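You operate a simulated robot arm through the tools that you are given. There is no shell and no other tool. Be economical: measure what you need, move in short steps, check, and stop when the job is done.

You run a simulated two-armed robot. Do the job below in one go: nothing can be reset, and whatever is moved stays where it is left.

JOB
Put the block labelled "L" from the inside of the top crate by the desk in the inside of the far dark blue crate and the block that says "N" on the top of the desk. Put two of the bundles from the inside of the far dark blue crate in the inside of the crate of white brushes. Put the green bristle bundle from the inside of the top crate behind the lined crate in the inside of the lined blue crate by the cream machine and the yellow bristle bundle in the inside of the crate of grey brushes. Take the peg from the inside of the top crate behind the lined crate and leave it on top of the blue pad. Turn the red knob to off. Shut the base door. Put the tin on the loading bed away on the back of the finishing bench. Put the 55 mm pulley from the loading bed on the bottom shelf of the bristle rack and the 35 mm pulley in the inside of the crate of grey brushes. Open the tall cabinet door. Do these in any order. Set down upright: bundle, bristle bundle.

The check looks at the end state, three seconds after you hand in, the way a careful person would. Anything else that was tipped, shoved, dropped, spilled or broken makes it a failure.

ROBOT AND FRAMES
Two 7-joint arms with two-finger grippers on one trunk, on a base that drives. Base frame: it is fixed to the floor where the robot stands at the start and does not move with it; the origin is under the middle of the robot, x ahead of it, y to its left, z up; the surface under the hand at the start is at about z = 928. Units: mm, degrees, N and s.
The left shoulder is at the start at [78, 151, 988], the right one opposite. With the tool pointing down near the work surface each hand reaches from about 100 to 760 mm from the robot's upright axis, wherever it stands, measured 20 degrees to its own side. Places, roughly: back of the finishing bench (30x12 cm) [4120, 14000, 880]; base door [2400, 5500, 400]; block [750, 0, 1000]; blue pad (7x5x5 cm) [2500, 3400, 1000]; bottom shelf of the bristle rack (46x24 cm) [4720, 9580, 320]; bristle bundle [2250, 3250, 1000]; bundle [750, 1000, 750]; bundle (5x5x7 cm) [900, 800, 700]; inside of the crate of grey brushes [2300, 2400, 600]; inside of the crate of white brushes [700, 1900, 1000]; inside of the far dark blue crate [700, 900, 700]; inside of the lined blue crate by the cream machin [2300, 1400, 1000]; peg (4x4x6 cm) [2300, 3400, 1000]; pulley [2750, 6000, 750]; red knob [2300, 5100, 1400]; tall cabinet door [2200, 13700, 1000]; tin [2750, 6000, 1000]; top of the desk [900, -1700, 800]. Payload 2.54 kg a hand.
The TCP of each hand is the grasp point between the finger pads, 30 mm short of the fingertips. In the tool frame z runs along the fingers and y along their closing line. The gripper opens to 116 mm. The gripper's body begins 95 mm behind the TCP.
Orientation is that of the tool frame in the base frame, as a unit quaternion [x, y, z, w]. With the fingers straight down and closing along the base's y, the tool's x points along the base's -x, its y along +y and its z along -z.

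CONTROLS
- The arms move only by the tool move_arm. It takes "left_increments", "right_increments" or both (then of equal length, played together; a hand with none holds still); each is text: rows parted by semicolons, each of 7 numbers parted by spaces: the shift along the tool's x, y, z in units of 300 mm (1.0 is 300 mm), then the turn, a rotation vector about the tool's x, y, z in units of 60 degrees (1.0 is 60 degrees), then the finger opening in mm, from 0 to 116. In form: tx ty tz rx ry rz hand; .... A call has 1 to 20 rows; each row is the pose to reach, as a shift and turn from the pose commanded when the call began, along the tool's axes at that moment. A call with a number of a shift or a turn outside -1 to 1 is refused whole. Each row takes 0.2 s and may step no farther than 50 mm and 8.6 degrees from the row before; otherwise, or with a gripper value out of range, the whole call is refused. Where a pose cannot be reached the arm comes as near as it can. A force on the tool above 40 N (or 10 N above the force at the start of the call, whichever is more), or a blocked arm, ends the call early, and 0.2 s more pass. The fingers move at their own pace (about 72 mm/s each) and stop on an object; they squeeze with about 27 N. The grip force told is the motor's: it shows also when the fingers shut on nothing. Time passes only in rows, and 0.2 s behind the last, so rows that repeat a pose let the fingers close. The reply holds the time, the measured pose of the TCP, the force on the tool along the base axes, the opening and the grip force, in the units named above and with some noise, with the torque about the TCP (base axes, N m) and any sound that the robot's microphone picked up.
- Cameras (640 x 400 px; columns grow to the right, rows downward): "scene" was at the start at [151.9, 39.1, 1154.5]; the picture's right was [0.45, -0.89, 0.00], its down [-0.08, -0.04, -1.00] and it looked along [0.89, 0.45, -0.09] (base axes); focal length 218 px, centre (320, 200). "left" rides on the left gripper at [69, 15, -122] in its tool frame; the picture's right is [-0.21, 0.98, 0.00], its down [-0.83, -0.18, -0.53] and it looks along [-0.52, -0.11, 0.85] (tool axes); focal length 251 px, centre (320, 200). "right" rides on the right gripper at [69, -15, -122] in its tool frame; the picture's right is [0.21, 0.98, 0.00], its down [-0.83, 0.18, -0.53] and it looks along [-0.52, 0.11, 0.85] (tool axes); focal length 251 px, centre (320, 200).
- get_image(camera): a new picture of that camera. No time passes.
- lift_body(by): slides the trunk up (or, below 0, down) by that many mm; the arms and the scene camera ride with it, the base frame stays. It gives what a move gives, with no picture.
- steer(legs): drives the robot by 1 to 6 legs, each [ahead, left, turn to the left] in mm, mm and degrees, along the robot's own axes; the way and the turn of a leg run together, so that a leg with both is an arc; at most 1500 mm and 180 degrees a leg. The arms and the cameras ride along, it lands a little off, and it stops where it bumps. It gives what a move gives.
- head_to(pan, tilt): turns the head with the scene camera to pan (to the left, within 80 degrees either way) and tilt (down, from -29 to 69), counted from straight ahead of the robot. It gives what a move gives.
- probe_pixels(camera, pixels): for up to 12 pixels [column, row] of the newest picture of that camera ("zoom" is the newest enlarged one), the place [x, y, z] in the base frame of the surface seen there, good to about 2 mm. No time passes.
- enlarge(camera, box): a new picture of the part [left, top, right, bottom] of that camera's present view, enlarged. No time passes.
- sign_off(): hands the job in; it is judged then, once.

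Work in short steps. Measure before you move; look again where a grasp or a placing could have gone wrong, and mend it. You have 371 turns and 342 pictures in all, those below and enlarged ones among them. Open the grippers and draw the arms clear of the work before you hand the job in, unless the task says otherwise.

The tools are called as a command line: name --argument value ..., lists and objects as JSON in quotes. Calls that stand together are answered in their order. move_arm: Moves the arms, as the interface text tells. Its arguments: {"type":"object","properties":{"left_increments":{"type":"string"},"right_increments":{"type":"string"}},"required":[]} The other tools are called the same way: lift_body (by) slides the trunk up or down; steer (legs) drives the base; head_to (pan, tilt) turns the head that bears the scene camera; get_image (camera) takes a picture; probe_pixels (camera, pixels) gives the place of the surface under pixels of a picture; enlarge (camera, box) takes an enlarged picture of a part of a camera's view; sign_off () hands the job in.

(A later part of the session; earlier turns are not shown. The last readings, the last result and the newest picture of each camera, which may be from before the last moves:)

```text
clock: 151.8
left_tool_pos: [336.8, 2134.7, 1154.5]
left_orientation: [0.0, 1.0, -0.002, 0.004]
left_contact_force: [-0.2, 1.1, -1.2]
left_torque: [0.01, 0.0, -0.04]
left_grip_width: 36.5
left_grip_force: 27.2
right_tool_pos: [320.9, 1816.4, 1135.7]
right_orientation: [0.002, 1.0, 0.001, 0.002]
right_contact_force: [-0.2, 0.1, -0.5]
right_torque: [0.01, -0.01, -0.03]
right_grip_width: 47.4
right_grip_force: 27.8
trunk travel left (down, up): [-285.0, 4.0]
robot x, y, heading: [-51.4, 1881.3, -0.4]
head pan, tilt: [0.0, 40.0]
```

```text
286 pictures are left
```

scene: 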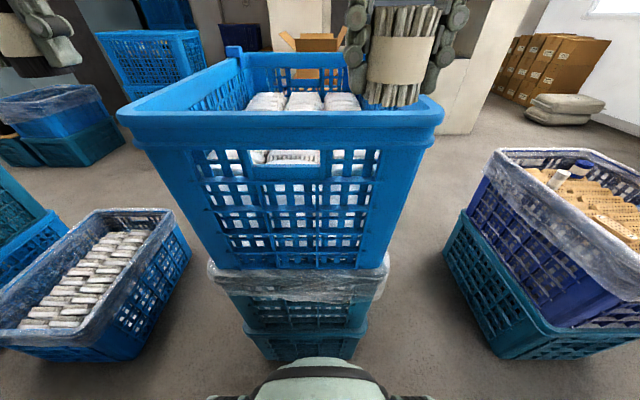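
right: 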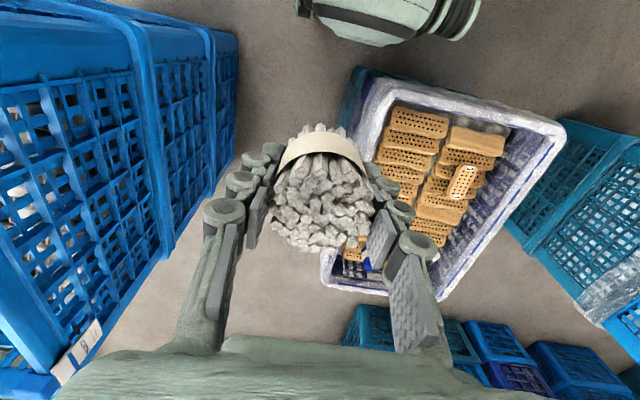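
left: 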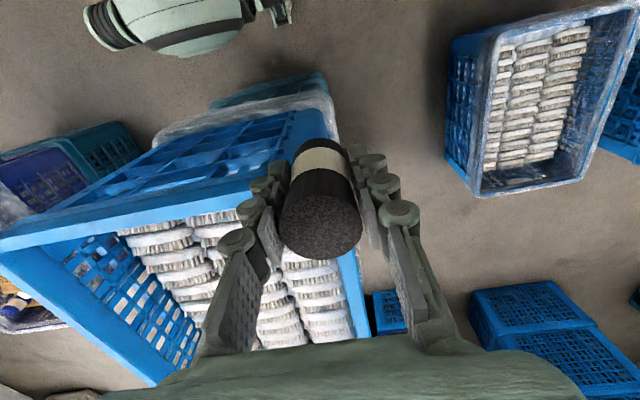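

This is the right crate (white brushes, z≈1000). I raise the right hand 25 mm, then drive 55 mm ahead and look down inside.

move_arm --right_increments "-0.05 0.0 -0.08 0 0 0 30; -0.1 0 -0.1 0 0 0 30"

steer --legs '[[58, 0, 0.3]]'

get_image --camera "right"

get_image --camera "left"

```text
clock: 152.4
left_tool_pos: [336.3, 2135.0, 1155.5]
left_orientation: [0.001, 1.0, -0.002, 0.004]
left_contact_force: [0.7, -0.5, -1.2]
left_torque: [0.0, -0.02, 0.01]
left_grip_width: 36.4
left_grip_force: 26.4
right_tool_pos: [350.6, 1814.1, 1166.3]
right_orientation: [0.002, 1.0, 0.0, 0.002]
right_contact_force: [1.6, 0.4, -0.4]
right_torque: [0.02, 0.0, -0.02]
right_grip_width: 47.0
right_grip_force: 26.9
trunk travel left (down, up): [-285.0, 4.0]
robot x, y, heading: [-50.8, 1882.7, -0.0]
head pan, tilt: [0.0, 40.0]
```

```text
clock: 153.3
left_tool_pos: [394.8, 2138.1, 1155.4]
left_orientation: [-0.002, 1.0, -0.002, 0.004]
left_contact_force: [0.3, -0.6, -0.5]
left_torque: [0.01, 0.07, -0.03]
left_grip_width: 36.3
left_grip_force: 27.5
right_tool_pos: [409.4, 1816.3, 1166.0]
right_orientation: [0.0, 1.0, 0.001, 0.003]
right_contact_force: [0.6, -0.8, -1.0]
right_torque: [0.02, 0.03, 0.03]
right_grip_width: 47.4
right_grip_force: 26.8
trunk travel left (down, up): [-285.0, 4.0]
robot x, y, heading: [9.3, 1881.5, -0.0]
head pan, tilt: [0.0, 40.0]
```

```text
285 pictures are left
```

right: 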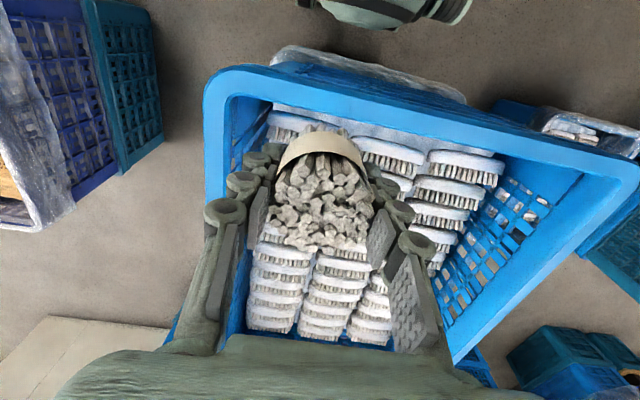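

```text
284 pictures are left
```

left: 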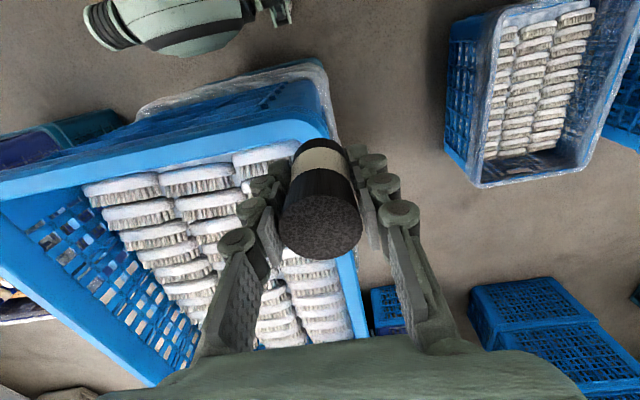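

I probe surface heights along brush columns to find a flat seat.

probe_pixels --camera "left" --pixels '[[195, 172], [200, 185], [203, 195], [207, 205], [210, 215], [214, 227], [218, 238], [125, 183], [135, 205], [142, 220], [148, 236], [155, 250]]'

enlarge --camera "left" --box '[80, 130, 320, 350]'

```text
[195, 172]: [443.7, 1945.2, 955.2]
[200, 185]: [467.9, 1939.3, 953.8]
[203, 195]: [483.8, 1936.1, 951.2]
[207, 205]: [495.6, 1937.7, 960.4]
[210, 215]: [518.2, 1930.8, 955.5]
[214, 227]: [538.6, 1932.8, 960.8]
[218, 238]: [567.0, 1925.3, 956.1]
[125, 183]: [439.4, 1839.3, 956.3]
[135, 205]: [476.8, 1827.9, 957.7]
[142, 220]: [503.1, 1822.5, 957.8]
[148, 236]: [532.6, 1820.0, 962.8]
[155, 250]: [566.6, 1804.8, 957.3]
```

```text
1.82 times, centred on (200, 240) of left
```

zoom: 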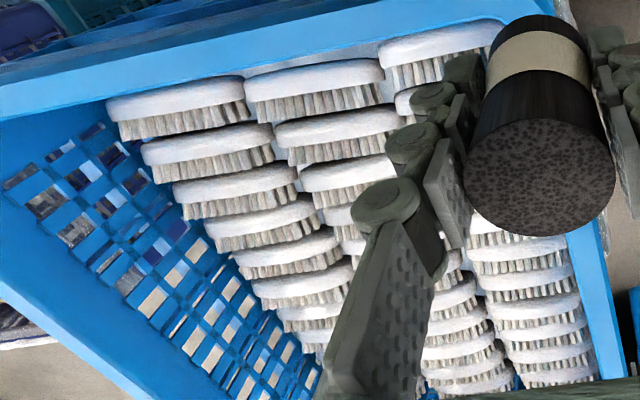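

Surface is ~951–962 with ~45 mm ridges. Right hand goes first, to above (517,1820), z≈1060.

move_arm --right_increments "-0.12 0.01 0.08 0 0 0 30; -0.24 0.013 0.16 0 0 0 30; -0.36 0.013 0.24 0 0 0 30; -0.36 0.013 0.35 0 0 0 30"

get_image --camera "right"

```text
clock: 154.3
left_tool_pos: [393.5, 2135.7, 1155.1]
left_orientation: [-0.001, 1.0, -0.002, 0.004]
left_contact_force: [-0.7, 0.1, 0.1]
left_torque: [0.01, 0.02, -0.01]
left_grip_width: 36.3
left_grip_force: 27.3
right_tool_pos: [517.4, 1821.4, 1061.1]
right_orientation: [0.001, 1.0, 0.0, 0.002]
right_contact_force: [0.5, 0.1, -0.6]
right_torque: [-0.03, -0.04, 0.0]
right_grip_width: 47.4
right_grip_force: 27.0
trunk travel left (down, up): [-285.0, 4.0]
robot x, y, heading: [7.2, 1879.2, 0.1]
head pan, tilt: [0.0, 40.0]
```

```text
282 pictures are left
```

right: 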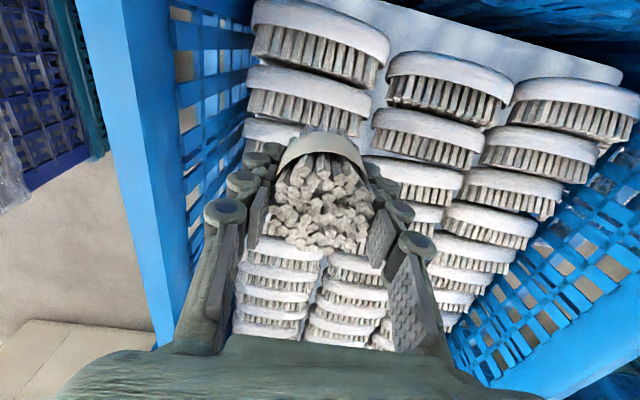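

probe_pixels --camera "right" --pixels '[[318, 20], [316, 40], [314, 60], [312, 78], [308, 95], [305, 115], [262, 130], [258, 142], [275, 250], [275, 262], [272, 274], [272, 286]]'

```text
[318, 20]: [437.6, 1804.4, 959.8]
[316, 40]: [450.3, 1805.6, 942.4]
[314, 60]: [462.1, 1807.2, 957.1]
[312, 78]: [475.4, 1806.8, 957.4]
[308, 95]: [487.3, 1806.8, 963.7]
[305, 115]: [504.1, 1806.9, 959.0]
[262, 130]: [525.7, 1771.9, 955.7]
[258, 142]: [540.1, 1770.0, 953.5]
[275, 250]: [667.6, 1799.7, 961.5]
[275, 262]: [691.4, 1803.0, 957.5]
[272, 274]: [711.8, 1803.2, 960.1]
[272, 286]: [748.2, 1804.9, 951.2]
```

Surface here ~955–963. Descend to ~1012 then small steps to contact.

move_arm --right_increments "0 0 0.08 0 0 0 30; 0 0 0.15 0 0 0 30; 0 0 0.16 0 0 0 30; 0 0 0.167 0 0 0 30; 0 0 0.174 0 0 0 30; 0 0 0.181 0 0 0 30; 0 0 0.188 0 0 0 30; 0 0 0.195 0 0 0 30; 0 0 0.202 0 0 0 30; 0 0 0.209 0 0 0 30; 0 0 0.216 0 0 0 30; 0 0 0.223 0 0 0 30"

get_image --camera "right"

```text
clock: 156.9
left_tool_pos: [391.4, 2137.2, 1155.0]
left_orientation: [-0.002, 1.0, -0.002, 0.005]
left_contact_force: [0.0, -0.1, -0.1]
left_torque: [0.0, -0.01, 0.03]
left_grip_width: 36.7
left_grip_force: 26.6
right_tool_pos: [517.4, 1820.2, 997.4]
right_orientation: [0.001, 1.0, 0.002, 0.005]
right_contact_force: [2.8, -0.9, 27.2]
right_torque: [-0.22, 0.14, 0.07]
right_grip_width: 47.6
right_grip_force: 27.5
trunk travel left (down, up): [-285.0, 4.0]
robot x, y, heading: [8.0, 1884.6, 0.2]
head pan, tilt: [0.0, 40.0]
```

```text
281 pictures are left
```

right: 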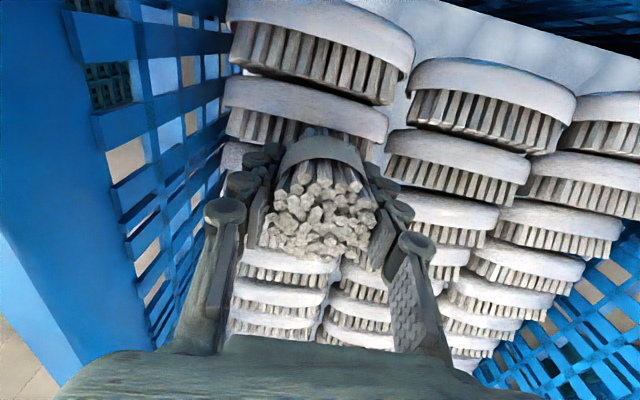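

Contact at 27 N. Open slightly to 70 and look before rising.

move_arm --right_increments "0 0 -0.005 0 0 0 46; 0 0 -0.006 0 0 0 52; 0 0 -0.006 0 0 0 60; 0 0 -0.006 0 0 0 72; 0 0 -0.006 0 0 0 90"

get_image --camera "right"

```text
clock: 158.1
left_tool_pos: [393.6, 2136.0, 1154.9]
left_orientation: [-0.002, 1.0, -0.002, 0.005]
left_contact_force: [0.2, -0.6, -0.5]
left_torque: [0.01, -0.02, -0.01]
left_grip_width: 36.4
left_grip_force: 27.0
right_tool_pos: [518.0, 1820.6, 995.9]
right_orientation: [-0.001, 1.0, 0.001, 0.002]
right_contact_force: [-0.2, 0.0, -0.6]
right_torque: [-0.03, -0.01, 0.01]
right_grip_width: 90.0
right_grip_force: 0.1
trunk travel left (down, up): [-285.0, 4.0]
robot x, y, heading: [8.8, 1883.2, -0.2]
head pan, tilt: [0.0, 40.0]
```

```text
280 pictures are left
```

right: 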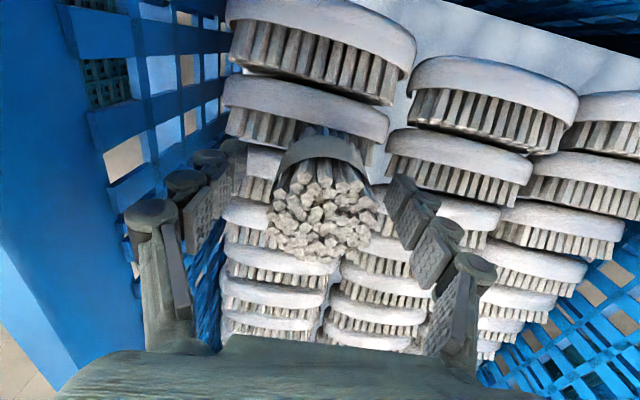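

Grey stands upright. Rise straight up, then withdraw right; left then approaches (540,1985).

move_arm --right_increments "0 0 -0.08 0 0 0 90; 0 0 -0.2 0 0 0 90; 0 0 -0.35 0 0 0 90; 0 0 -0.5 0 0 0 90; 0 0 -0.6 0 0 0 90; 0.12 -0.03 -0.6 0 0 0 90; 0.24 -0.06 -0.6 0 0 0 90; 0.36 -0.09 -0.6 0 0 0 90; 0.42 -0.12 -0.6 0 0 0 90"

move_arm --left_increments "-0.1 -0.1 0 0 0 0 15; -0.2 -0.2 0.02 0 0 0 15; -0.3 -0.3 0.05 0 0 0 15; -0.4 -0.4 0.1 0 0 0 15; -0.5 -0.5 0.2 0 0 0 15; -0.5 -0.5 0.3 0 0 0 15"

get_image --camera "left"

```text
clock: 160.1
left_tool_pos: [394.0, 2136.0, 1155.6]
left_orientation: [-0.002, 1.0, -0.002, 0.004]
left_contact_force: [1.1, 0.1, -0.5]
left_torque: [-0.03, -0.02, 0.0]
left_grip_width: 36.4
left_grip_force: 26.5
right_tool_pos: [390.0, 1784.5, 1175.9]
right_orientation: [0.0, 1.0, 0.001, 0.003]
right_contact_force: [0.4, 0.6, -0.3]
right_torque: [0.04, -0.01, 0.02]
right_grip_width: 90.0
right_grip_force: 0.0
trunk travel left (down, up): [-285.0, 4.0]
robot x, y, heading: [7.9, 1884.8, 0.2]
head pan, tilt: [0.0, 40.0]
```

```text
refused: row 5 steps farther than a row can; nothing moved
```

```text
279 pictures are left
```

left: 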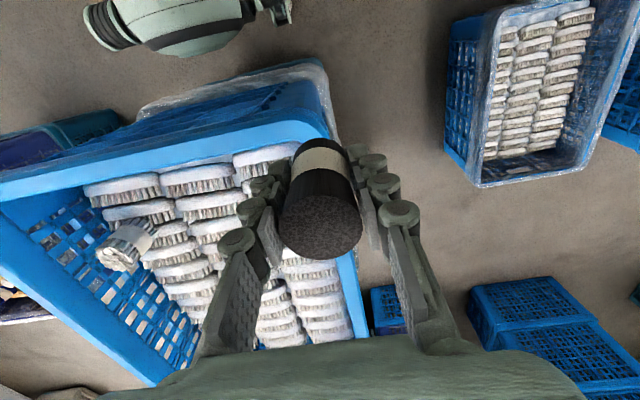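

Grey stays upright. Repeat the left approach with smaller steps.

move_arm --left_increments "-0.1 -0.1 0 0 0 0 15; -0.2 -0.2 0.02 0 0 0 15; -0.3 -0.3 0.04 0 0 0 15; -0.4 -0.4 0.08 0 0 0 15; -0.48 -0.48 0.16 0 0 0 15; -0.5 -0.5 0.3 0 0 0 15"

get_image --camera "left"

```text
clock: 161.5
left_tool_pos: [531.2, 2006.3, 1080.6]
left_orientation: [-0.002, 1.0, -0.002, 0.005]
left_contact_force: [0.9, -0.5, -0.8]
left_torque: [-0.02, -0.01, 0.0]
left_grip_width: 36.7
left_grip_force: 27.7
left hand out of reach, approached as far as the arm can: row 5, 6
right_tool_pos: [390.3, 1785.9, 1176.5]
right_orientation: [0.0, 1.0, 0.001, 0.003]
right_contact_force: [0.3, -0.4, -0.3]
right_torque: [0.0, 0.0, -0.01]
right_grip_width: 90.1
right_grip_force: 0.1
trunk travel left (down, up): [-285.0, 4.0]
robot x, y, heading: [8.0, 1881.9, 0.3]
head pan, tilt: [0.0, 40.0]
```

```text
278 pictures are left
```

left: 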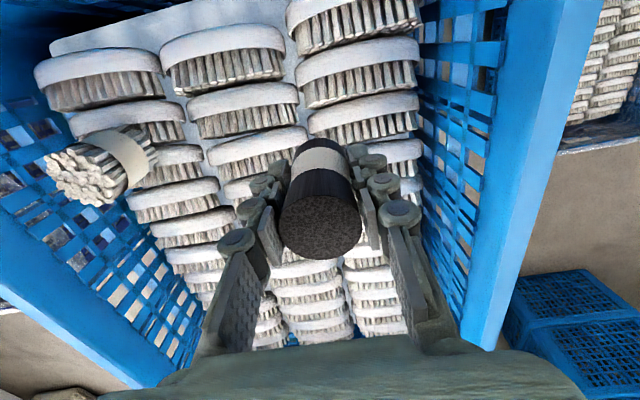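

Shift 12 mm outward onto the third column and descend to contact.

move_arm --left_increments "0 0.04 0.08 0 0 0 15; 0 0.04 0.16 0 0 0 15; 0 0.04 0.22 0 0 0 15; 0 0.04 0.227 0 0 0 15; 0 0.04 0.234 0 0 0 15; 0 0.04 0.241 0 0 0 15; 0 0.04 0.248 0 0 0 15; 0 0.04 0.255 0 0 0 15; 0 0.04 0.262 0 0 0 15; 0 0.04 0.269 0 0 0 15; 0 0.04 0.276 0 0 0 15; 0 0.04 0.283 0 0 0 15; 0 0.04 0.29 0 0 0 15"

get_image --camera "left"

```text
clock: 164.3
left_tool_pos: [532.1, 2017.6, 997.2]
left_orientation: [-0.001, 1.0, -0.002, 0.008]
left_contact_force: [5.0, 4.8, 35.1]
left_torque: [0.48, 0.12, -0.12]
left_grip_width: 36.4
left_grip_force: 27.3
right_tool_pos: [388.7, 1784.5, 1176.6]
right_orientation: [0.0, 1.0, 0.0, 0.004]
right_contact_force: [-0.1, 0.4, -0.4]
right_torque: [0.02, -0.02, 0.0]
right_grip_width: 90.2
right_grip_force: 0.1
trunk travel left (down, up): [-285.0, 4.0]
robot x, y, heading: [7.4, 1878.3, -0.1]
head pan, tilt: [0.0, 40.0]
```

```text
277 pictures are left
```

left: 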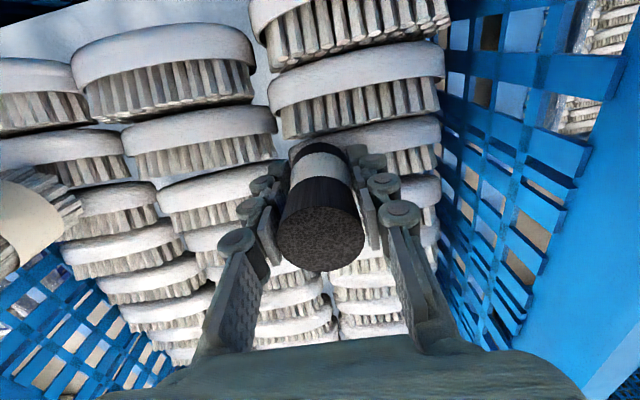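

Contact (35 N). Ease up 2 mm, open slowly, and look.

move_arm --left_increments "0 0 -0.008 0 0 0 36; 0 0 -0.01 0 0 0 40; 0 0 -0.01 0 0 0 48; 0 0 -0.01 0 0 0 60; 0 0 -0.01 0 0 0 76"

get_image --camera "left"

```text
clock: 165.5
left_tool_pos: [531.2, 2017.6, 996.2]
left_orientation: [-0.001, 1.0, -0.001, 0.003]
left_contact_force: [-0.8, 0.8, -0.3]
left_torque: [-0.01, -0.03, 0.0]
left_grip_width: 75.9
left_grip_force: 0.1
right_tool_pos: [389.8, 1785.4, 1175.6]
right_orientation: [0.001, 1.0, 0.0, 0.002]
right_contact_force: [0.3, -0.3, 0.5]
right_torque: [0.01, -0.04, -0.03]
right_grip_width: 89.8
right_grip_force: 0.1
trunk travel left (down, up): [-285.0, 4.0]
robot x, y, heading: [9.3, 1879.5, 0.1]
head pan, tilt: [0.0, 40.0]
```

```text
276 pictures are left
```

left: 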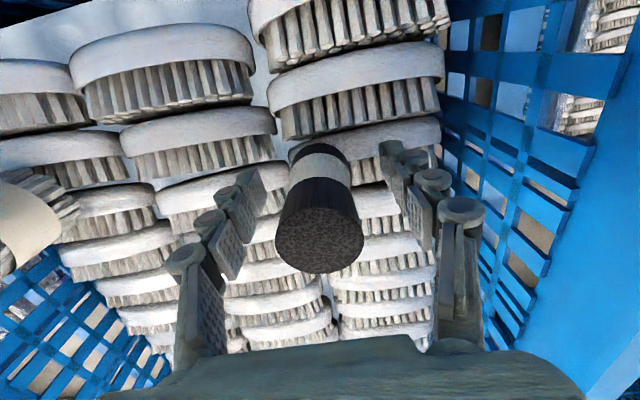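

Black stands. Rise straight up then withdraw.

move_arm --left_increments "0 0 -0.08 0 0 0 76; 0 0 -0.2 0 0 0 76; 0 0 -0.35 0 0 0 76; 0 0 -0.5 0 0 0 76; 0.0 0 -0.6 0 0 0 76; 0.12 0 -0.6 0 0 0 76; 0.24 0 -0.6 0 0 0 76; 0.36 0 -0.6 0 0 0 76; 0.48 0 -0.6 0 0 0 76"

get_image --camera "scene"

get_image --camera "left"

```text
clock: 167.5
left_tool_pos: [384.6, 2017.7, 1177.5]
left_orientation: [-0.002, 1.0, -0.002, 0.005]
left_contact_force: [-0.4, -0.4, 0.2]
left_torque: [-0.03, -0.03, 0.0]
left_grip_width: 75.9
left_grip_force: 0.1
left hand out of reach, approached as far as the arm can: row 4, 5, 6
right_tool_pos: [390.0, 1784.9, 1175.6]
right_orientation: [0.001, 1.0, 0.0, 0.003]
right_contact_force: [-0.2, 0.4, 0.1]
right_torque: [-0.01, -0.01, 0.02]
right_grip_width: 89.8
right_grip_force: 0.0
trunk travel left (down, up): [-285.0, 4.0]
robot x, y, heading: [4.7, 1885.0, 0.1]
head pan, tilt: [0.0, 40.0]
```

```text
275 pictures are left
```

scene: 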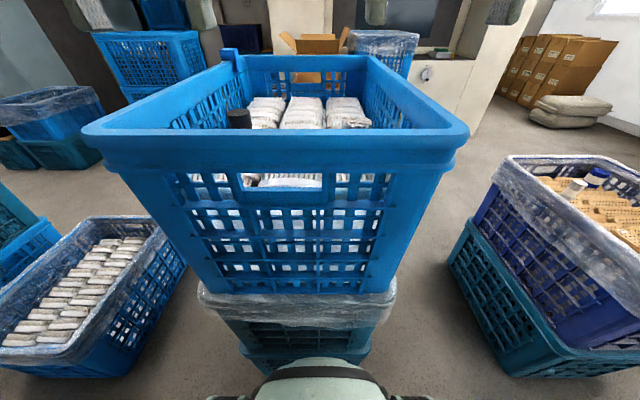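

```text
274 pictures are left
```

left: 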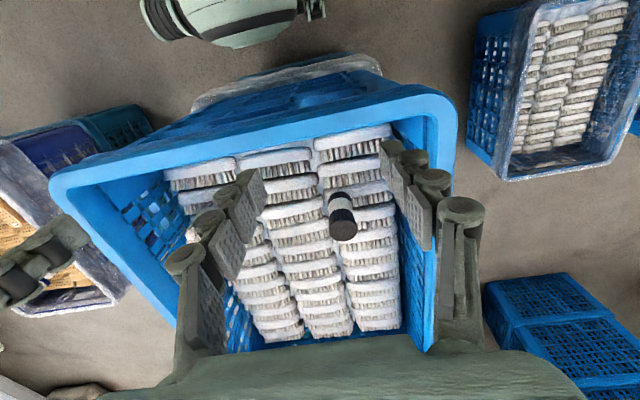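

Both bundles are placed. Now I look at the way to the second row: pan left.

head_to --pan 55 --tilt 20

get_image --camera "scene"

```text
clock: 168.8
left_tool_pos: [384.2, 2018.7, 1176.6]
left_orientation: [-0.002, 1.0, -0.001, 0.004]
left_contact_force: [-0.3, 0.7, -1.3]
left_torque: [-0.03, 0.01, 0.04]
left_grip_width: 76.0
left_grip_force: 0.1
right_tool_pos: [390.4, 1785.1, 1175.6]
right_orientation: [0.0, 1.0, 0.0, 0.003]
right_contact_force: [-0.1, -0.5, -0.4]
right_torque: [-0.01, 0.04, 0.0]
right_grip_width: 90.0
right_grip_force: 0.1
trunk travel left (down, up): [-285.0, 4.0]
robot x, y, heading: [6.8, 1882.3, -0.2]
head pan, tilt: [55.0, 20.0]
```

```text
273 pictures are left
```

scene: 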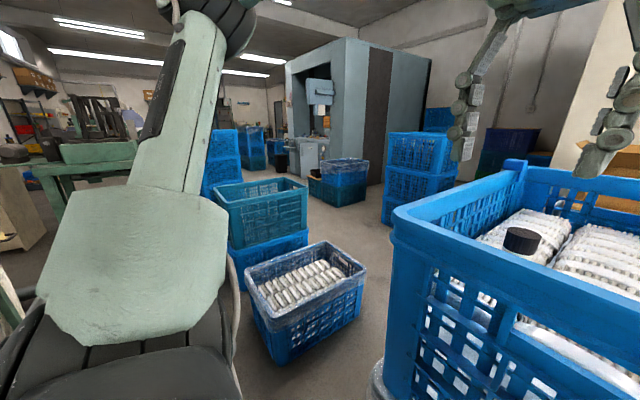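

probe_pixels --camera "scene" --pixels '[[285, 355], [335, 245], [365, 280], [245, 285], [300, 182], [215, 190], [250, 245], [415, 140], [390, 215], [340, 165], [365, 195], [345, 100]]'

enlarge --camera "scene" --box '[200, 60, 480, 240]'

```text
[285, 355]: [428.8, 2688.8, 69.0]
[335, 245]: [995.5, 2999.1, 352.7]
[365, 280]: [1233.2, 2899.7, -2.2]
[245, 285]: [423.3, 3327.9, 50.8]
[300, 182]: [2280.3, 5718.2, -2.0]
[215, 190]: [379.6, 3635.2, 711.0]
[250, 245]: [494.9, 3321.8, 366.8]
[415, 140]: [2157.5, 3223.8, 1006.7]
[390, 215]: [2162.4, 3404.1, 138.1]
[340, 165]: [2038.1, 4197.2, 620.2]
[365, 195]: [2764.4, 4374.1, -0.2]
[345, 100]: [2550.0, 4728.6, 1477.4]
```

```text
2.22 times, centred on (340, 150) of scene
```

zoom: 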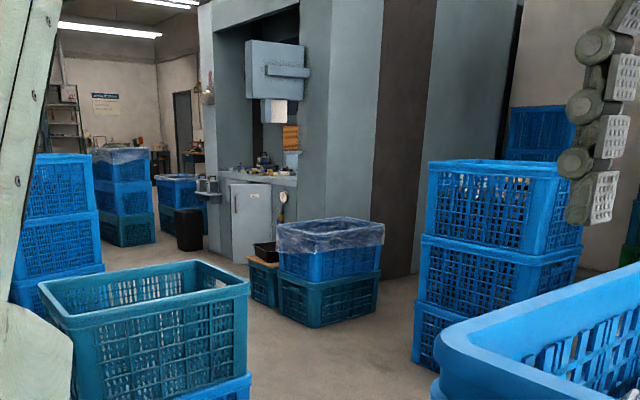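

Gaps in the first row are too narrow; I go round the −y end of the row (between crate stack and chair) into the aisle.

head_to --pan 0 --tilt 25

steer --legs '[[-20, 0, 0], [0, -1240, 0], [0, -1240, 0]]'

get_image --camera "scene"

```text
clock: 170.0
left_tool_pos: [387.1, 2019.2, 1175.7]
left_orientation: [-0.002, 1.0, -0.001, 0.005]
left_contact_force: [-0.1, 0.5, 0.4]
left_torque: [0.0, 0.02, -0.01]
left_grip_width: 76.2
left_grip_force: 0.1
right_tool_pos: [390.4, 1785.4, 1176.3]
right_orientation: [0.0, 1.0, 0.001, 0.003]
right_contact_force: [-0.3, -0.2, -1.0]
right_torque: [-0.01, 0.01, 0.0]
right_grip_width: 89.9
right_grip_force: 0.1
trunk travel left (down, up): [-285.0, 4.0]
robot x, y, heading: [8.3, 1880.5, -0.0]
head pan, tilt: [0.0, 25.0]
```

```text
clock: 194.3
left_tool_pos: [373.5, -464.2, 1177.7]
left_orientation: [-0.001, 1.0, -0.001, 0.004]
left_contact_force: [0.4, 0.1, 0.2]
left_torque: [-0.02, 0.04, 0.01]
left_grip_width: 76.2
left_grip_force: 0.1
right_tool_pos: [378.9, -698.0, 1175.4]
right_orientation: [-0.001, 1.0, 0.001, 0.003]
right_contact_force: [0.5, 0.0, 0.8]
right_torque: [0.01, 0.03, -0.02]
right_grip_width: 89.9
right_grip_force: 0.1
trunk travel left (down, up): [-285.0, 4.0]
robot x, y, heading: [-3.4, -603.7, 0.3]
head pan, tilt: [0.0, 25.0]
```

```text
271 pictures are left
```

scene: 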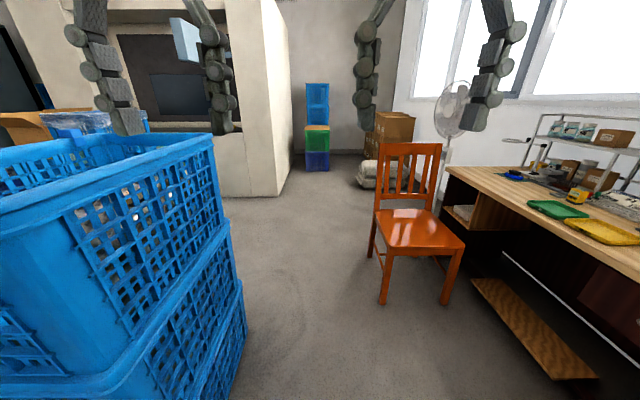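

probe_pixels --camera "scene" --pixels '[[383, 300], [370, 252], [385, 215], [228, 300], [245, 260], [235, 195], [278, 192], [378, 145], [360, 185], [240, 370]]'

```text
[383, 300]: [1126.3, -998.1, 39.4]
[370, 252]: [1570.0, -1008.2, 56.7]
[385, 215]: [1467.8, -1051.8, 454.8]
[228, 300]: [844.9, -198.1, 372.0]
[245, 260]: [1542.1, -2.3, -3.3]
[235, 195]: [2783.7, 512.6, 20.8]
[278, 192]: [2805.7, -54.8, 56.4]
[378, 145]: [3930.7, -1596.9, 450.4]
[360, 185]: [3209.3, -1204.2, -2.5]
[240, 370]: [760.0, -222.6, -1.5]
```

Path is clear. Forward 1480, then left along the aisle to y≈1300, and look.

steer --legs '[[0, 12, -0.3], [1480, 0, 0], [0, 1000, 0], [0, 900, 0]]'

get_image --camera "scene"

```text
clock: 220.1
left_tool_pos: [1848.5, 1430.4, 1176.7]
left_orientation: [-0.001, 1.0, -0.002, 0.005]
left_contact_force: [0.5, 0.2, 0.5]
left_torque: [0.02, 0.0, 0.02]
left_grip_width: 75.9
left_grip_force: 0.1
right_tool_pos: [1852.2, 1196.2, 1175.7]
right_orientation: [0.001, 1.0, 0.001, 0.003]
right_contact_force: [-0.9, 0.5, -0.5]
right_torque: [0.0, 0.02, 0.03]
right_grip_width: 90.2
right_grip_force: 0.0
trunk travel left (down, up): [-285.0, 4.0]
robot x, y, heading: [1470.2, 1290.2, -0.2]
head pan, tilt: [0.0, 25.0]
```

```text
270 pictures are left
```

scene: 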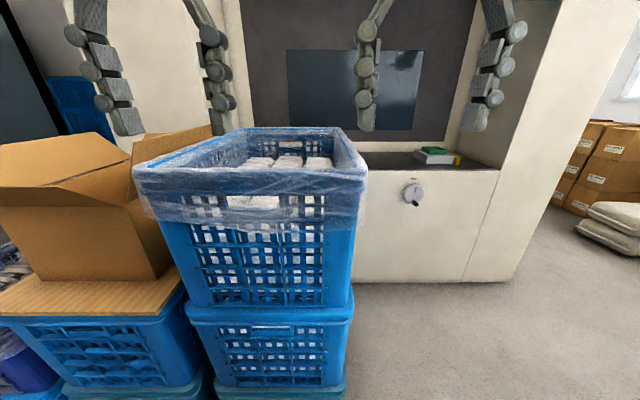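

I probe the lined crate and neighbours, then pan left for the next crates.

probe_pixels --camera "scene" --pixels '[[250, 175], [145, 170], [360, 178], [335, 130], [240, 130], [260, 160], [290, 163], [318, 165], [100, 190], [20, 340], [100, 300], [270, 395]]'

head_to --pan 50 --tilt 30

get_image --camera "scene"

```text
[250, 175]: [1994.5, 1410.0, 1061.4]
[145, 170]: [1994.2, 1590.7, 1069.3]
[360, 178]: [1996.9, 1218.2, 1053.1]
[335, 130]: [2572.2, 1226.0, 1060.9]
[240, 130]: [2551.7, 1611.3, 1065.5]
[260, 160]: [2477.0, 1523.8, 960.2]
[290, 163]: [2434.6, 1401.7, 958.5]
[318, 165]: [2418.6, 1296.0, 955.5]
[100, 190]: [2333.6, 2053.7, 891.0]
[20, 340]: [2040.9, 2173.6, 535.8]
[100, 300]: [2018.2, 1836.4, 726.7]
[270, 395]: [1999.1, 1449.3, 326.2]
```

```text
clock: 221.3
left_tool_pos: [1848.2, 1430.6, 1175.1]
left_orientation: [0.0, 1.0, -0.003, 0.004]
left_contact_force: [0.8, 0.1, -0.2]
left_torque: [-0.03, -0.03, -0.01]
left_grip_width: 76.0
left_grip_force: 0.0
right_tool_pos: [1852.2, 1196.9, 1175.9]
right_orientation: [0.001, 1.0, 0.0, 0.003]
right_contact_force: [0.4, -0.4, 0.1]
right_torque: [-0.01, -0.01, 0.0]
right_grip_width: 90.0
right_grip_force: 0.0
trunk travel left (down, up): [-285.0, 4.0]
robot x, y, heading: [1470.7, 1294.0, -0.3]
head pan, tilt: [50.0, 30.0]
```

```text
269 pictures are left
```

scene: 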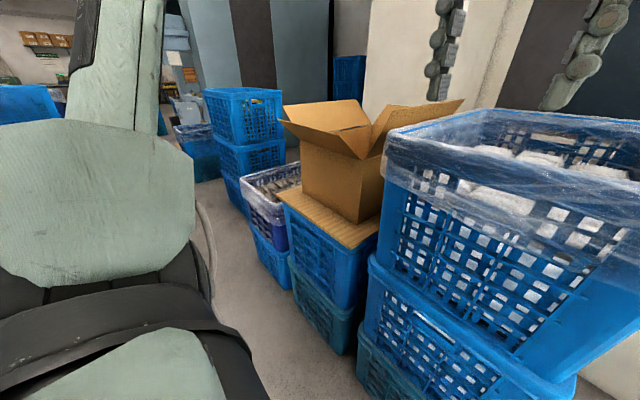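

Drive on to y≈3330 by the top crate behind the lined crate.

head_to --pan 0 --tilt 35

steer --legs '[[0, 1000, 0], [0, 1030, 0.3]]'

get_image --camera "scene"

```text
clock: 222.5
left_tool_pos: [1847.5, 1430.1, 1176.5]
left_orientation: [-0.001, 1.0, -0.002, 0.005]
left_contact_force: [0.3, 0.5, 0.0]
left_torque: [0.01, -0.01, 0.04]
left_grip_width: 76.2
left_grip_force: 0.0
right_tool_pos: [1852.9, 1196.3, 1175.5]
right_orientation: [0.001, 1.0, 0.001, 0.003]
right_contact_force: [-0.9, -0.7, 0.0]
right_torque: [0.01, -0.01, 0.01]
right_grip_width: 90.0
right_grip_force: 0.2
trunk travel left (down, up): [-285.0, 4.0]
robot x, y, heading: [1469.5, 1292.4, -0.2]
head pan, tilt: [0.0, 35.0]
```

```text
clock: 242.2
left_tool_pos: [1855.8, 3455.2, 1175.8]
left_orientation: [-0.001, 1.0, -0.002, 0.004]
left_contact_force: [-0.1, 0.5, 0.3]
left_torque: [0.0, 0.0, 0.02]
left_grip_width: 76.2
left_grip_force: 0.0
right_tool_pos: [1859.0, 3221.4, 1176.2]
right_orientation: [0.0, 1.0, 0.0, 0.003]
right_contact_force: [-0.6, 0.1, 0.7]
right_torque: [0.01, 0.01, 0.01]
right_grip_width: 90.0
right_grip_force: 0.0
trunk travel left (down, up): [-285.0, 4.0]
robot x, y, heading: [1477.8, 3319.9, -0.1]
head pan, tilt: [0.0, 35.0]
```

```text
268 pictures are left
```

scene: 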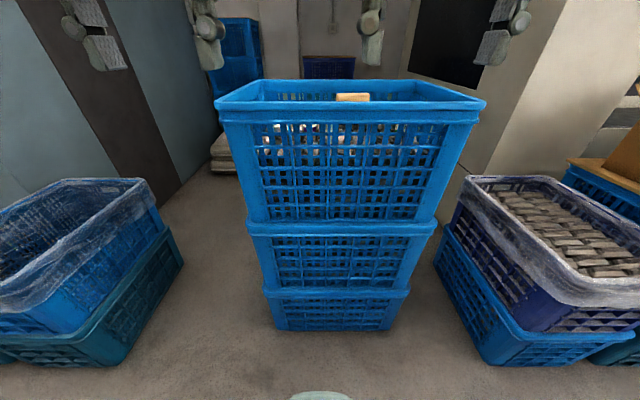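

probe_pixels --camera "scene" --pixels '[[350, 110], [225, 105], [480, 108], [420, 82], [270, 82], [350, 97], [600, 235], [480, 190], [560, 290], [130, 190], [340, 315], [620, 250]]'

```text
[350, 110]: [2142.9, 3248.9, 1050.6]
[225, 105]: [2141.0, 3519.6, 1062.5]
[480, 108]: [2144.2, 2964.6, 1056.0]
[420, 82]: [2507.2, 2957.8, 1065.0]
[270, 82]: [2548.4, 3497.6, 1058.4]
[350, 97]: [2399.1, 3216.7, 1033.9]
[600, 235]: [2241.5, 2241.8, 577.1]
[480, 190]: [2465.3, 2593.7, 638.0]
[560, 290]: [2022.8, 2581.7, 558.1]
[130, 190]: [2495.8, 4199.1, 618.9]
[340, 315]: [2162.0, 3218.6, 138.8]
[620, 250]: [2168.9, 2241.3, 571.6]
```

Crate x≈2140–2545, y≈2950–3550, rim 1066. Drive 270 ahead and view from the hands.

steer --legs '[[270, 0, 0]]'

get_image --camera "left"

get_image --camera "right"

```text
clock: 244.1
left_tool_pos: [2123.7, 3455.0, 1177.4]
left_orientation: [-0.001, 1.0, -0.002, 0.005]
left_contact_force: [-0.2, -0.4, 0.3]
left_torque: [-0.04, 0.05, -0.01]
left_grip_width: 76.1
left_grip_force: 0.1
right_tool_pos: [2128.6, 3221.9, 1175.8]
right_orientation: [0.001, 1.0, 0.001, 0.003]
right_contact_force: [0.3, 0.4, 0.0]
right_torque: [0.0, 0.03, -0.01]
right_grip_width: 90.0
right_grip_force: 0.1
trunk travel left (down, up): [-285.0, 4.0]
robot x, y, heading: [1746.7, 3319.0, -0.1]
head pan, tilt: [0.0, 35.0]
```

```text
267 pictures are left
```

left: 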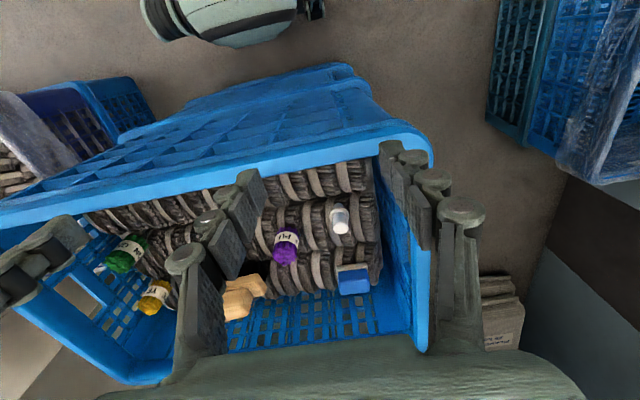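

```text
266 pictures are left
```

right: 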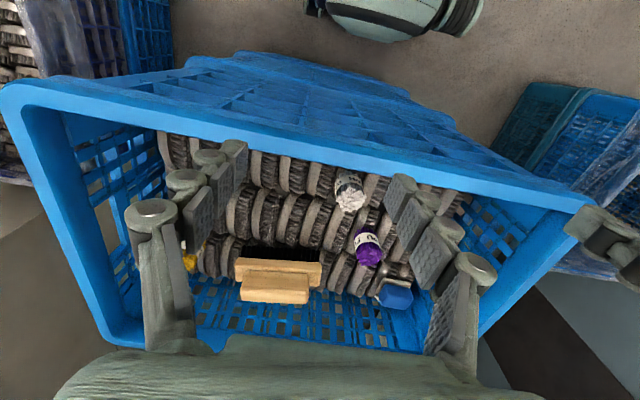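

I enlarge both views to identify green, yellow, the peg and the blue pad.

enlarge --camera "left" --box '[230, 170, 400, 310]'

enlarge --camera "left" --box '[70, 190, 270, 340]'

probe_pixels --camera "left" --pixels '[[340, 226], [340, 208], [286, 258], [286, 235], [351, 271], [351, 288], [130, 247], [120, 262], [157, 290], [150, 305], [240, 290], [320, 190]]'

```text
2.86 times, centred on (315, 240) of left
```

zoom: 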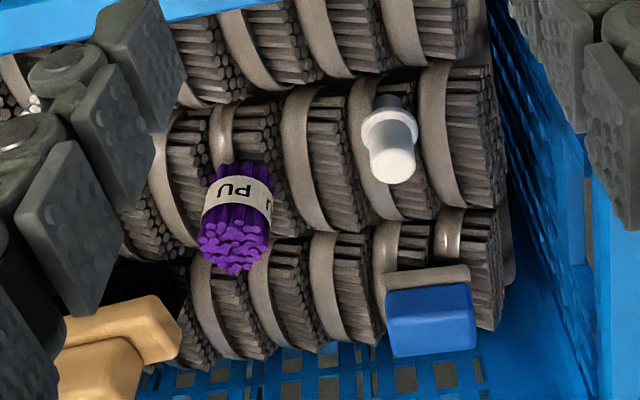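

```text
2.67 times, centred on (170, 265) of left
```

zoom: 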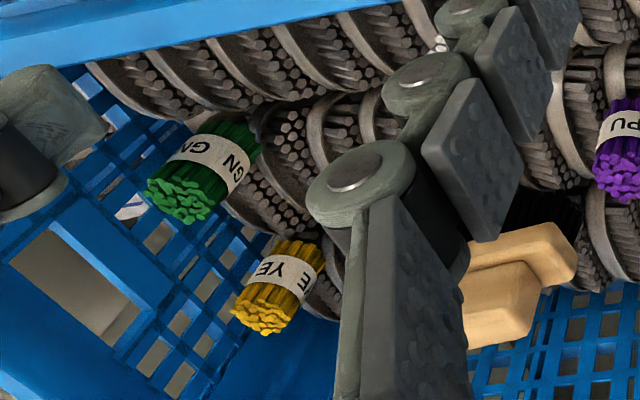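

```text
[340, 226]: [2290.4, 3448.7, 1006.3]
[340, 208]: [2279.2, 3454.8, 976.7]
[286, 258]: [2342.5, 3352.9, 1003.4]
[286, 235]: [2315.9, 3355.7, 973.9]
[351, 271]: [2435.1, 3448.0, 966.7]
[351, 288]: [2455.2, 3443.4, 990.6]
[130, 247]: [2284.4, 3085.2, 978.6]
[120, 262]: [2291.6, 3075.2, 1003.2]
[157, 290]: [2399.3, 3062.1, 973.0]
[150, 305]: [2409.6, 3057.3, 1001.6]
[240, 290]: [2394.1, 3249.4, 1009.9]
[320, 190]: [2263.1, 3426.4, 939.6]
```

Peg (white, collared) is at ≈(2292,3449), top 1006; pad at ≈(2455,3443). Left hand goes over the peg at z≈1110.

move_arm --left_increments "-0.13 -0.01 0.03 0 0 0 76; -0.26 -0.02 0.06 0 0 0 76; -0.39 -0.02 0.1 0 0 0 76; -0.5 -0.02 0.16 0 0 0 76; -0.56 -0.02 0.22 0 0 0 76"

get_image --camera "left"

```text
clock: 245.3
left_tool_pos: [2282.0, 3465.9, 1106.5]
left_orientation: [-0.001, 1.0, -0.001, 0.004]
left_contact_force: [0.9, -0.6, 0.3]
left_torque: [0.02, 0.0, 0.03]
left_grip_width: 75.7
left_grip_force: 0.0
left hand out of reach, approached as far as the arm can: row 3, 4, 5
right_tool_pos: [2128.0, 3221.8, 1176.0]
right_orientation: [0.0, 1.0, 0.0, 0.003]
right_contact_force: [0.1, -1.0, 0.6]
right_torque: [0.02, 0.02, 0.01]
right_grip_width: 89.9
right_grip_force: 0.1
trunk travel left (down, up): [-285.0, 4.0]
robot x, y, heading: [1744.7, 3316.5, -0.0]
head pan, tilt: [0.0, 35.0]
```

```text
263 pictures are left
```

left: 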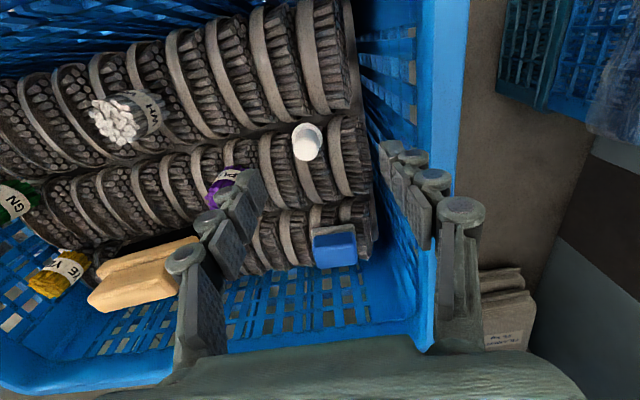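

The left reaches farther to its own side: shift the base 38 mm ahead and 110 mm right.

steer --legs '[[38, -110, 0]]'

get_image --camera "left"

```text
clock: 247.0
left_tool_pos: [2319.7, 3354.2, 1106.3]
left_orientation: [-0.001, 1.0, -0.002, 0.004]
left_contact_force: [-0.6, 0.1, -0.3]
left_torque: [0.0, 0.01, -0.03]
left_grip_width: 76.0
left_grip_force: 0.1
right_tool_pos: [2166.2, 3112.1, 1176.1]
right_orientation: [0.001, 1.0, 0.001, 0.002]
right_contact_force: [-0.4, 0.5, -0.4]
right_torque: [0.0, 0.0, 0.01]
right_grip_width: 89.9
right_grip_force: 0.0
trunk travel left (down, up): [-285.0, 4.0]
robot x, y, heading: [1784.8, 3204.5, -0.2]
head pan, tilt: [0.0, 35.0]
```

```text
262 pictures are left
```

left: 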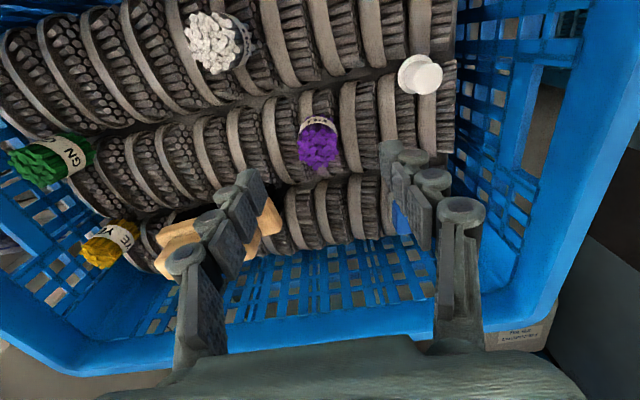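

Move above the peg.

move_arm --left_increments "0.03 0.1 0 0 0 0 76; 0.06 0.21 0 0 0 0 76; 0.093 0.317 0 0 0 0 76"

enlarge --camera "left" --box '[240, 90, 420, 290]'

```text
clock: 247.8
left_tool_pos: [2289.9, 3449.4, 1105.1]
left_orientation: [-0.001, 1.0, -0.003, 0.005]
left_contact_force: [-0.5, 0.1, 0.2]
left_torque: [0.0, 0.0, -0.02]
left_grip_width: 75.9
left_grip_force: 0.0
right_tool_pos: [2165.7, 3112.5, 1175.5]
right_orientation: [0.0, 1.0, 0.001, 0.003]
right_contact_force: [-1.0, 0.4, 0.3]
right_torque: [0.01, -0.01, 0.01]
right_grip_width: 90.0
right_grip_force: 0.0
trunk travel left (down, up): [-285.0, 4.0]
robot x, y, heading: [1784.9, 3209.1, 0.0]
head pan, tilt: [0.0, 35.0]
```

```text
2.00 times, centred on (330, 190) of left
```

zoom: 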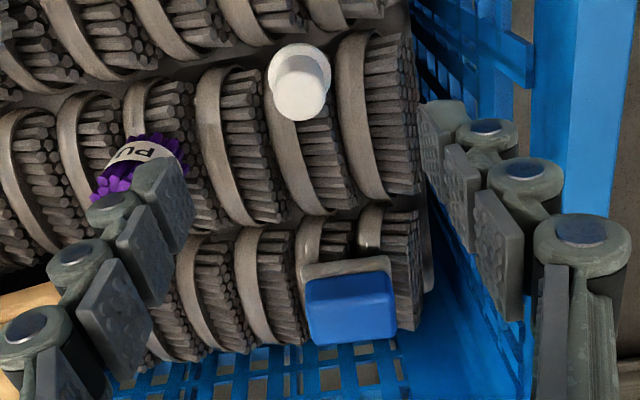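

probe_pixels --camera "zoom" --pixels '[[298, 97], [278, 90], [320, 92], [298, 115], [300, 52], [272, 75], [350, 310], [315, 310], [390, 300], [350, 285], [350, 340], [345, 268]]'

```text
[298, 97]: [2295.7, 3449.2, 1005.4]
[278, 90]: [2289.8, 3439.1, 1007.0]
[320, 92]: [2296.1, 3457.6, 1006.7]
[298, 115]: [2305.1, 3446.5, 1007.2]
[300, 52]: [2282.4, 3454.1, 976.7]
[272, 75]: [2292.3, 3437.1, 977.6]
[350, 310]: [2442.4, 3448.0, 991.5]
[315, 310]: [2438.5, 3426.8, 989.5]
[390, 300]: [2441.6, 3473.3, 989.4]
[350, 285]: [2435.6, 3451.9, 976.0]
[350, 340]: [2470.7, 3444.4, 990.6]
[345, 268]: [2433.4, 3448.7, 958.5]
```

Peg centre ≈(2293,3448), top 1006, collar 977; pad top z≈990, centre ≈(2455,3449). Descend to z≈1012 and close.

move_arm --left_increments "-0.012 -0.004 0.1 0 0 0 70; -0.012 -0.004 0.2 0 0 0 60; -0.012 -0.004 0.28 0 0 0 60; -0.012 -0.004 0.31 0 0 0 60; -0.012 -0.004 0.31 0 0 0 40; -0.012 -0.004 0.31 0 0 0 25; -0.012 -0.004 0.31 0 0 0 10; -0.012 -0.004 0.31 0 0 0 10"

get_image --camera "left"

```text
clock: 249.6
left_tool_pos: [2294.5, 3449.6, 1012.0]
left_orientation: [0.0, 1.0, -0.001, 0.005]
left_contact_force: [0.1, -0.2, -1.1]
left_torque: [-0.03, 0.0, -0.02]
left_grip_width: 22.8
left_grip_force: 26.6
right_tool_pos: [2166.1, 3112.2, 1175.9]
right_orientation: [0.0, 1.0, 0.002, 0.002]
right_contact_force: [-0.1, 0.6, 0.1]
right_torque: [0.05, 0.02, -0.01]
right_grip_width: 90.0
right_grip_force: 0.0
trunk travel left (down, up): [-285.0, 4.0]
robot x, y, heading: [1784.5, 3203.7, -0.3]
head pan, tilt: [0.0, 35.0]
```

```text
260 pictures are left
```

left: 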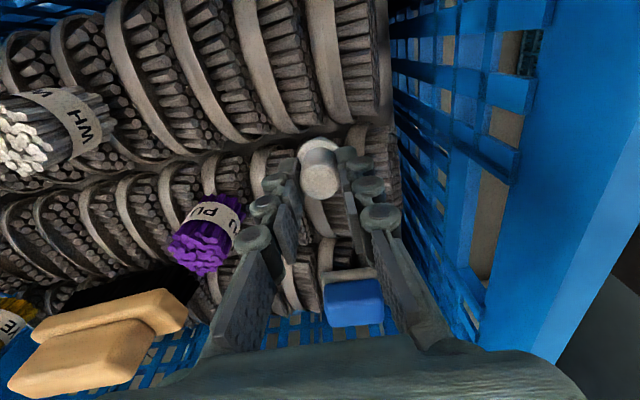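

Peg held. Lift to ~1090, then forward to (2455,3449).

move_arm --left_increments "0 0 -0.1 0 0 0 10; 0 0 -0.2 0 0 0 10; 0 0 -0.25 0 0 0 10; -0.13 0 -0.25 0 0 0 10; -0.26 0 -0.25 0 0 0 10; -0.39 0 -0.25 0 0 0 10; -0.5 0 -0.25 0 0 0 10; -0.535 0 -0.22 0 0 0 10; -0.535 0 -0.2 0 0 0 10"

get_image --camera "left"

```text
clock: 251.6
left_tool_pos: [2419.2, 3461.6, 1080.6]
left_orientation: [-0.002, 1.0, -0.002, 0.005]
left_contact_force: [0.2, 0.4, -0.5]
left_torque: [-0.01, -0.02, 0.0]
left_grip_width: 22.5
left_grip_force: 27.2
left hand out of reach, approached as far as the arm can: row 7, 8, 9
right_tool_pos: [2165.5, 3110.9, 1176.7]
right_orientation: [0.0, 1.0, 0.001, 0.004]
right_contact_force: [0.5, 0.0, -0.3]
right_torque: [0.01, -0.01, 0.0]
right_grip_width: 90.2
right_grip_force: 0.1
trunk travel left (down, up): [-285.0, 4.0]
robot x, y, heading: [1784.3, 3211.2, 0.2]
head pan, tilt: [0.0, 35.0]
```

```text
259 pictures are left
```

left: 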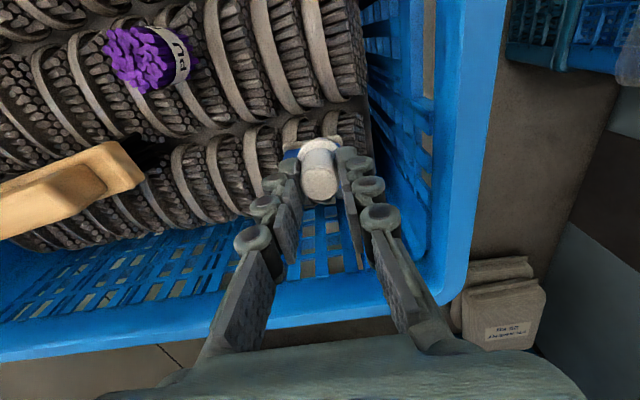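

Reach falls short; turning the base −12° brings the hand onto the pad. First raise the hand 30 mm, then turn.

move_arm --left_increments "0 0 -0.05 0 0 0 10; 0 0 -0.1 0 0 0 10"

steer --legs '[[0, 0, -12], [-28, 122, 0]]'

get_image --camera "left"

```text
clock: 252.2
left_tool_pos: [2409.4, 3467.5, 1106.1]
left_orientation: [0.0, 1.0, -0.002, 0.005]
left_contact_force: [-0.6, 0.5, -0.1]
left_torque: [-0.02, 0.02, -0.04]
left_grip_width: 22.7
left_grip_force: 26.9
left hand out of reach, approached as far as the arm can: row 1, 2
right_tool_pos: [2166.4, 3111.9, 1176.4]
right_orientation: [0.0, 1.0, 0.001, 0.002]
right_contact_force: [0.2, 0.7, 0.5]
right_torque: [-0.01, -0.01, -0.02]
right_grip_width: 89.8
right_grip_force: 0.1
trunk travel left (down, up): [-285.0, 4.0]
robot x, y, heading: [1782.7, 3207.1, 0.3]
head pan, tilt: [0.0, 35.0]
```

```text
clock: 253.6
left_tool_pos: [2446.2, 3335.8, 1105.8]
left_orientation: [0.102, 0.995, -0.003, 0.004]
left_contact_force: [0.6, -0.4, -1.0]
left_torque: [0.0, -0.01, 0.0]
left_grip_width: 22.3
left_grip_force: 27.2
right_tool_pos: [2134.6, 3037.2, 1175.3]
right_orientation: [0.103, 0.995, 0.001, 0.002]
right_contact_force: [-0.4, -0.4, -0.9]
right_torque: [0.02, 0.0, 0.01]
right_grip_width: 89.8
right_grip_force: 0.1
trunk travel left (down, up): [-285.0, 4.0]
robot x, y, heading: [1783.6, 3207.9, -11.7]
head pan, tilt: [0.0, 35.0]
stopped in leg 2: the robot was blocked; the commanded pose is now the measured one
```

```text
258 pictures are left
```

left: 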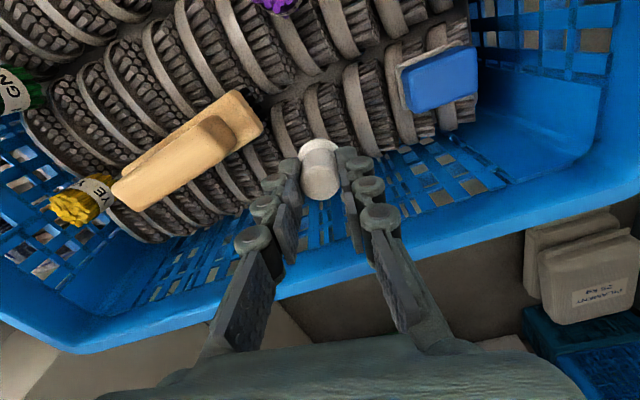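

Blocked at once (base corner near the stack). Back 30 first, then strafe.

steer --legs '[[-30, 0, 0], [0, 118, 0]]'

get_image --camera "left"

```text
clock: 255.9
left_tool_pos: [2440.4, 3456.8, 1104.5]
left_orientation: [0.101, 0.995, -0.002, 0.005]
left_contact_force: [-0.3, -0.7, -0.7]
left_torque: [0.0, 0.03, -0.01]
left_grip_width: 22.5
left_grip_force: 27.2
right_tool_pos: [2128.4, 3157.6, 1175.3]
right_orientation: [0.103, 0.995, 0.001, 0.002]
right_contact_force: [0.0, -0.7, -0.8]
right_torque: [-0.02, 0.04, 0.01]
right_grip_width: 89.9
right_grip_force: 0.1
trunk travel left (down, up): [-285.0, 4.0]
robot x, y, heading: [1777.0, 3328.9, -12.0]
head pan, tilt: [0.0, 35.0]
```

```text
257 pictures are left
```

left: 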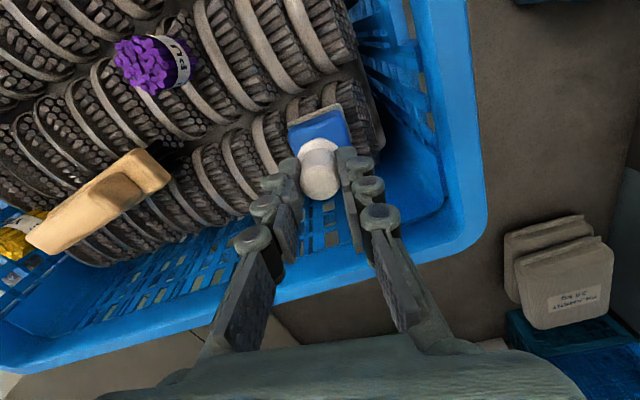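

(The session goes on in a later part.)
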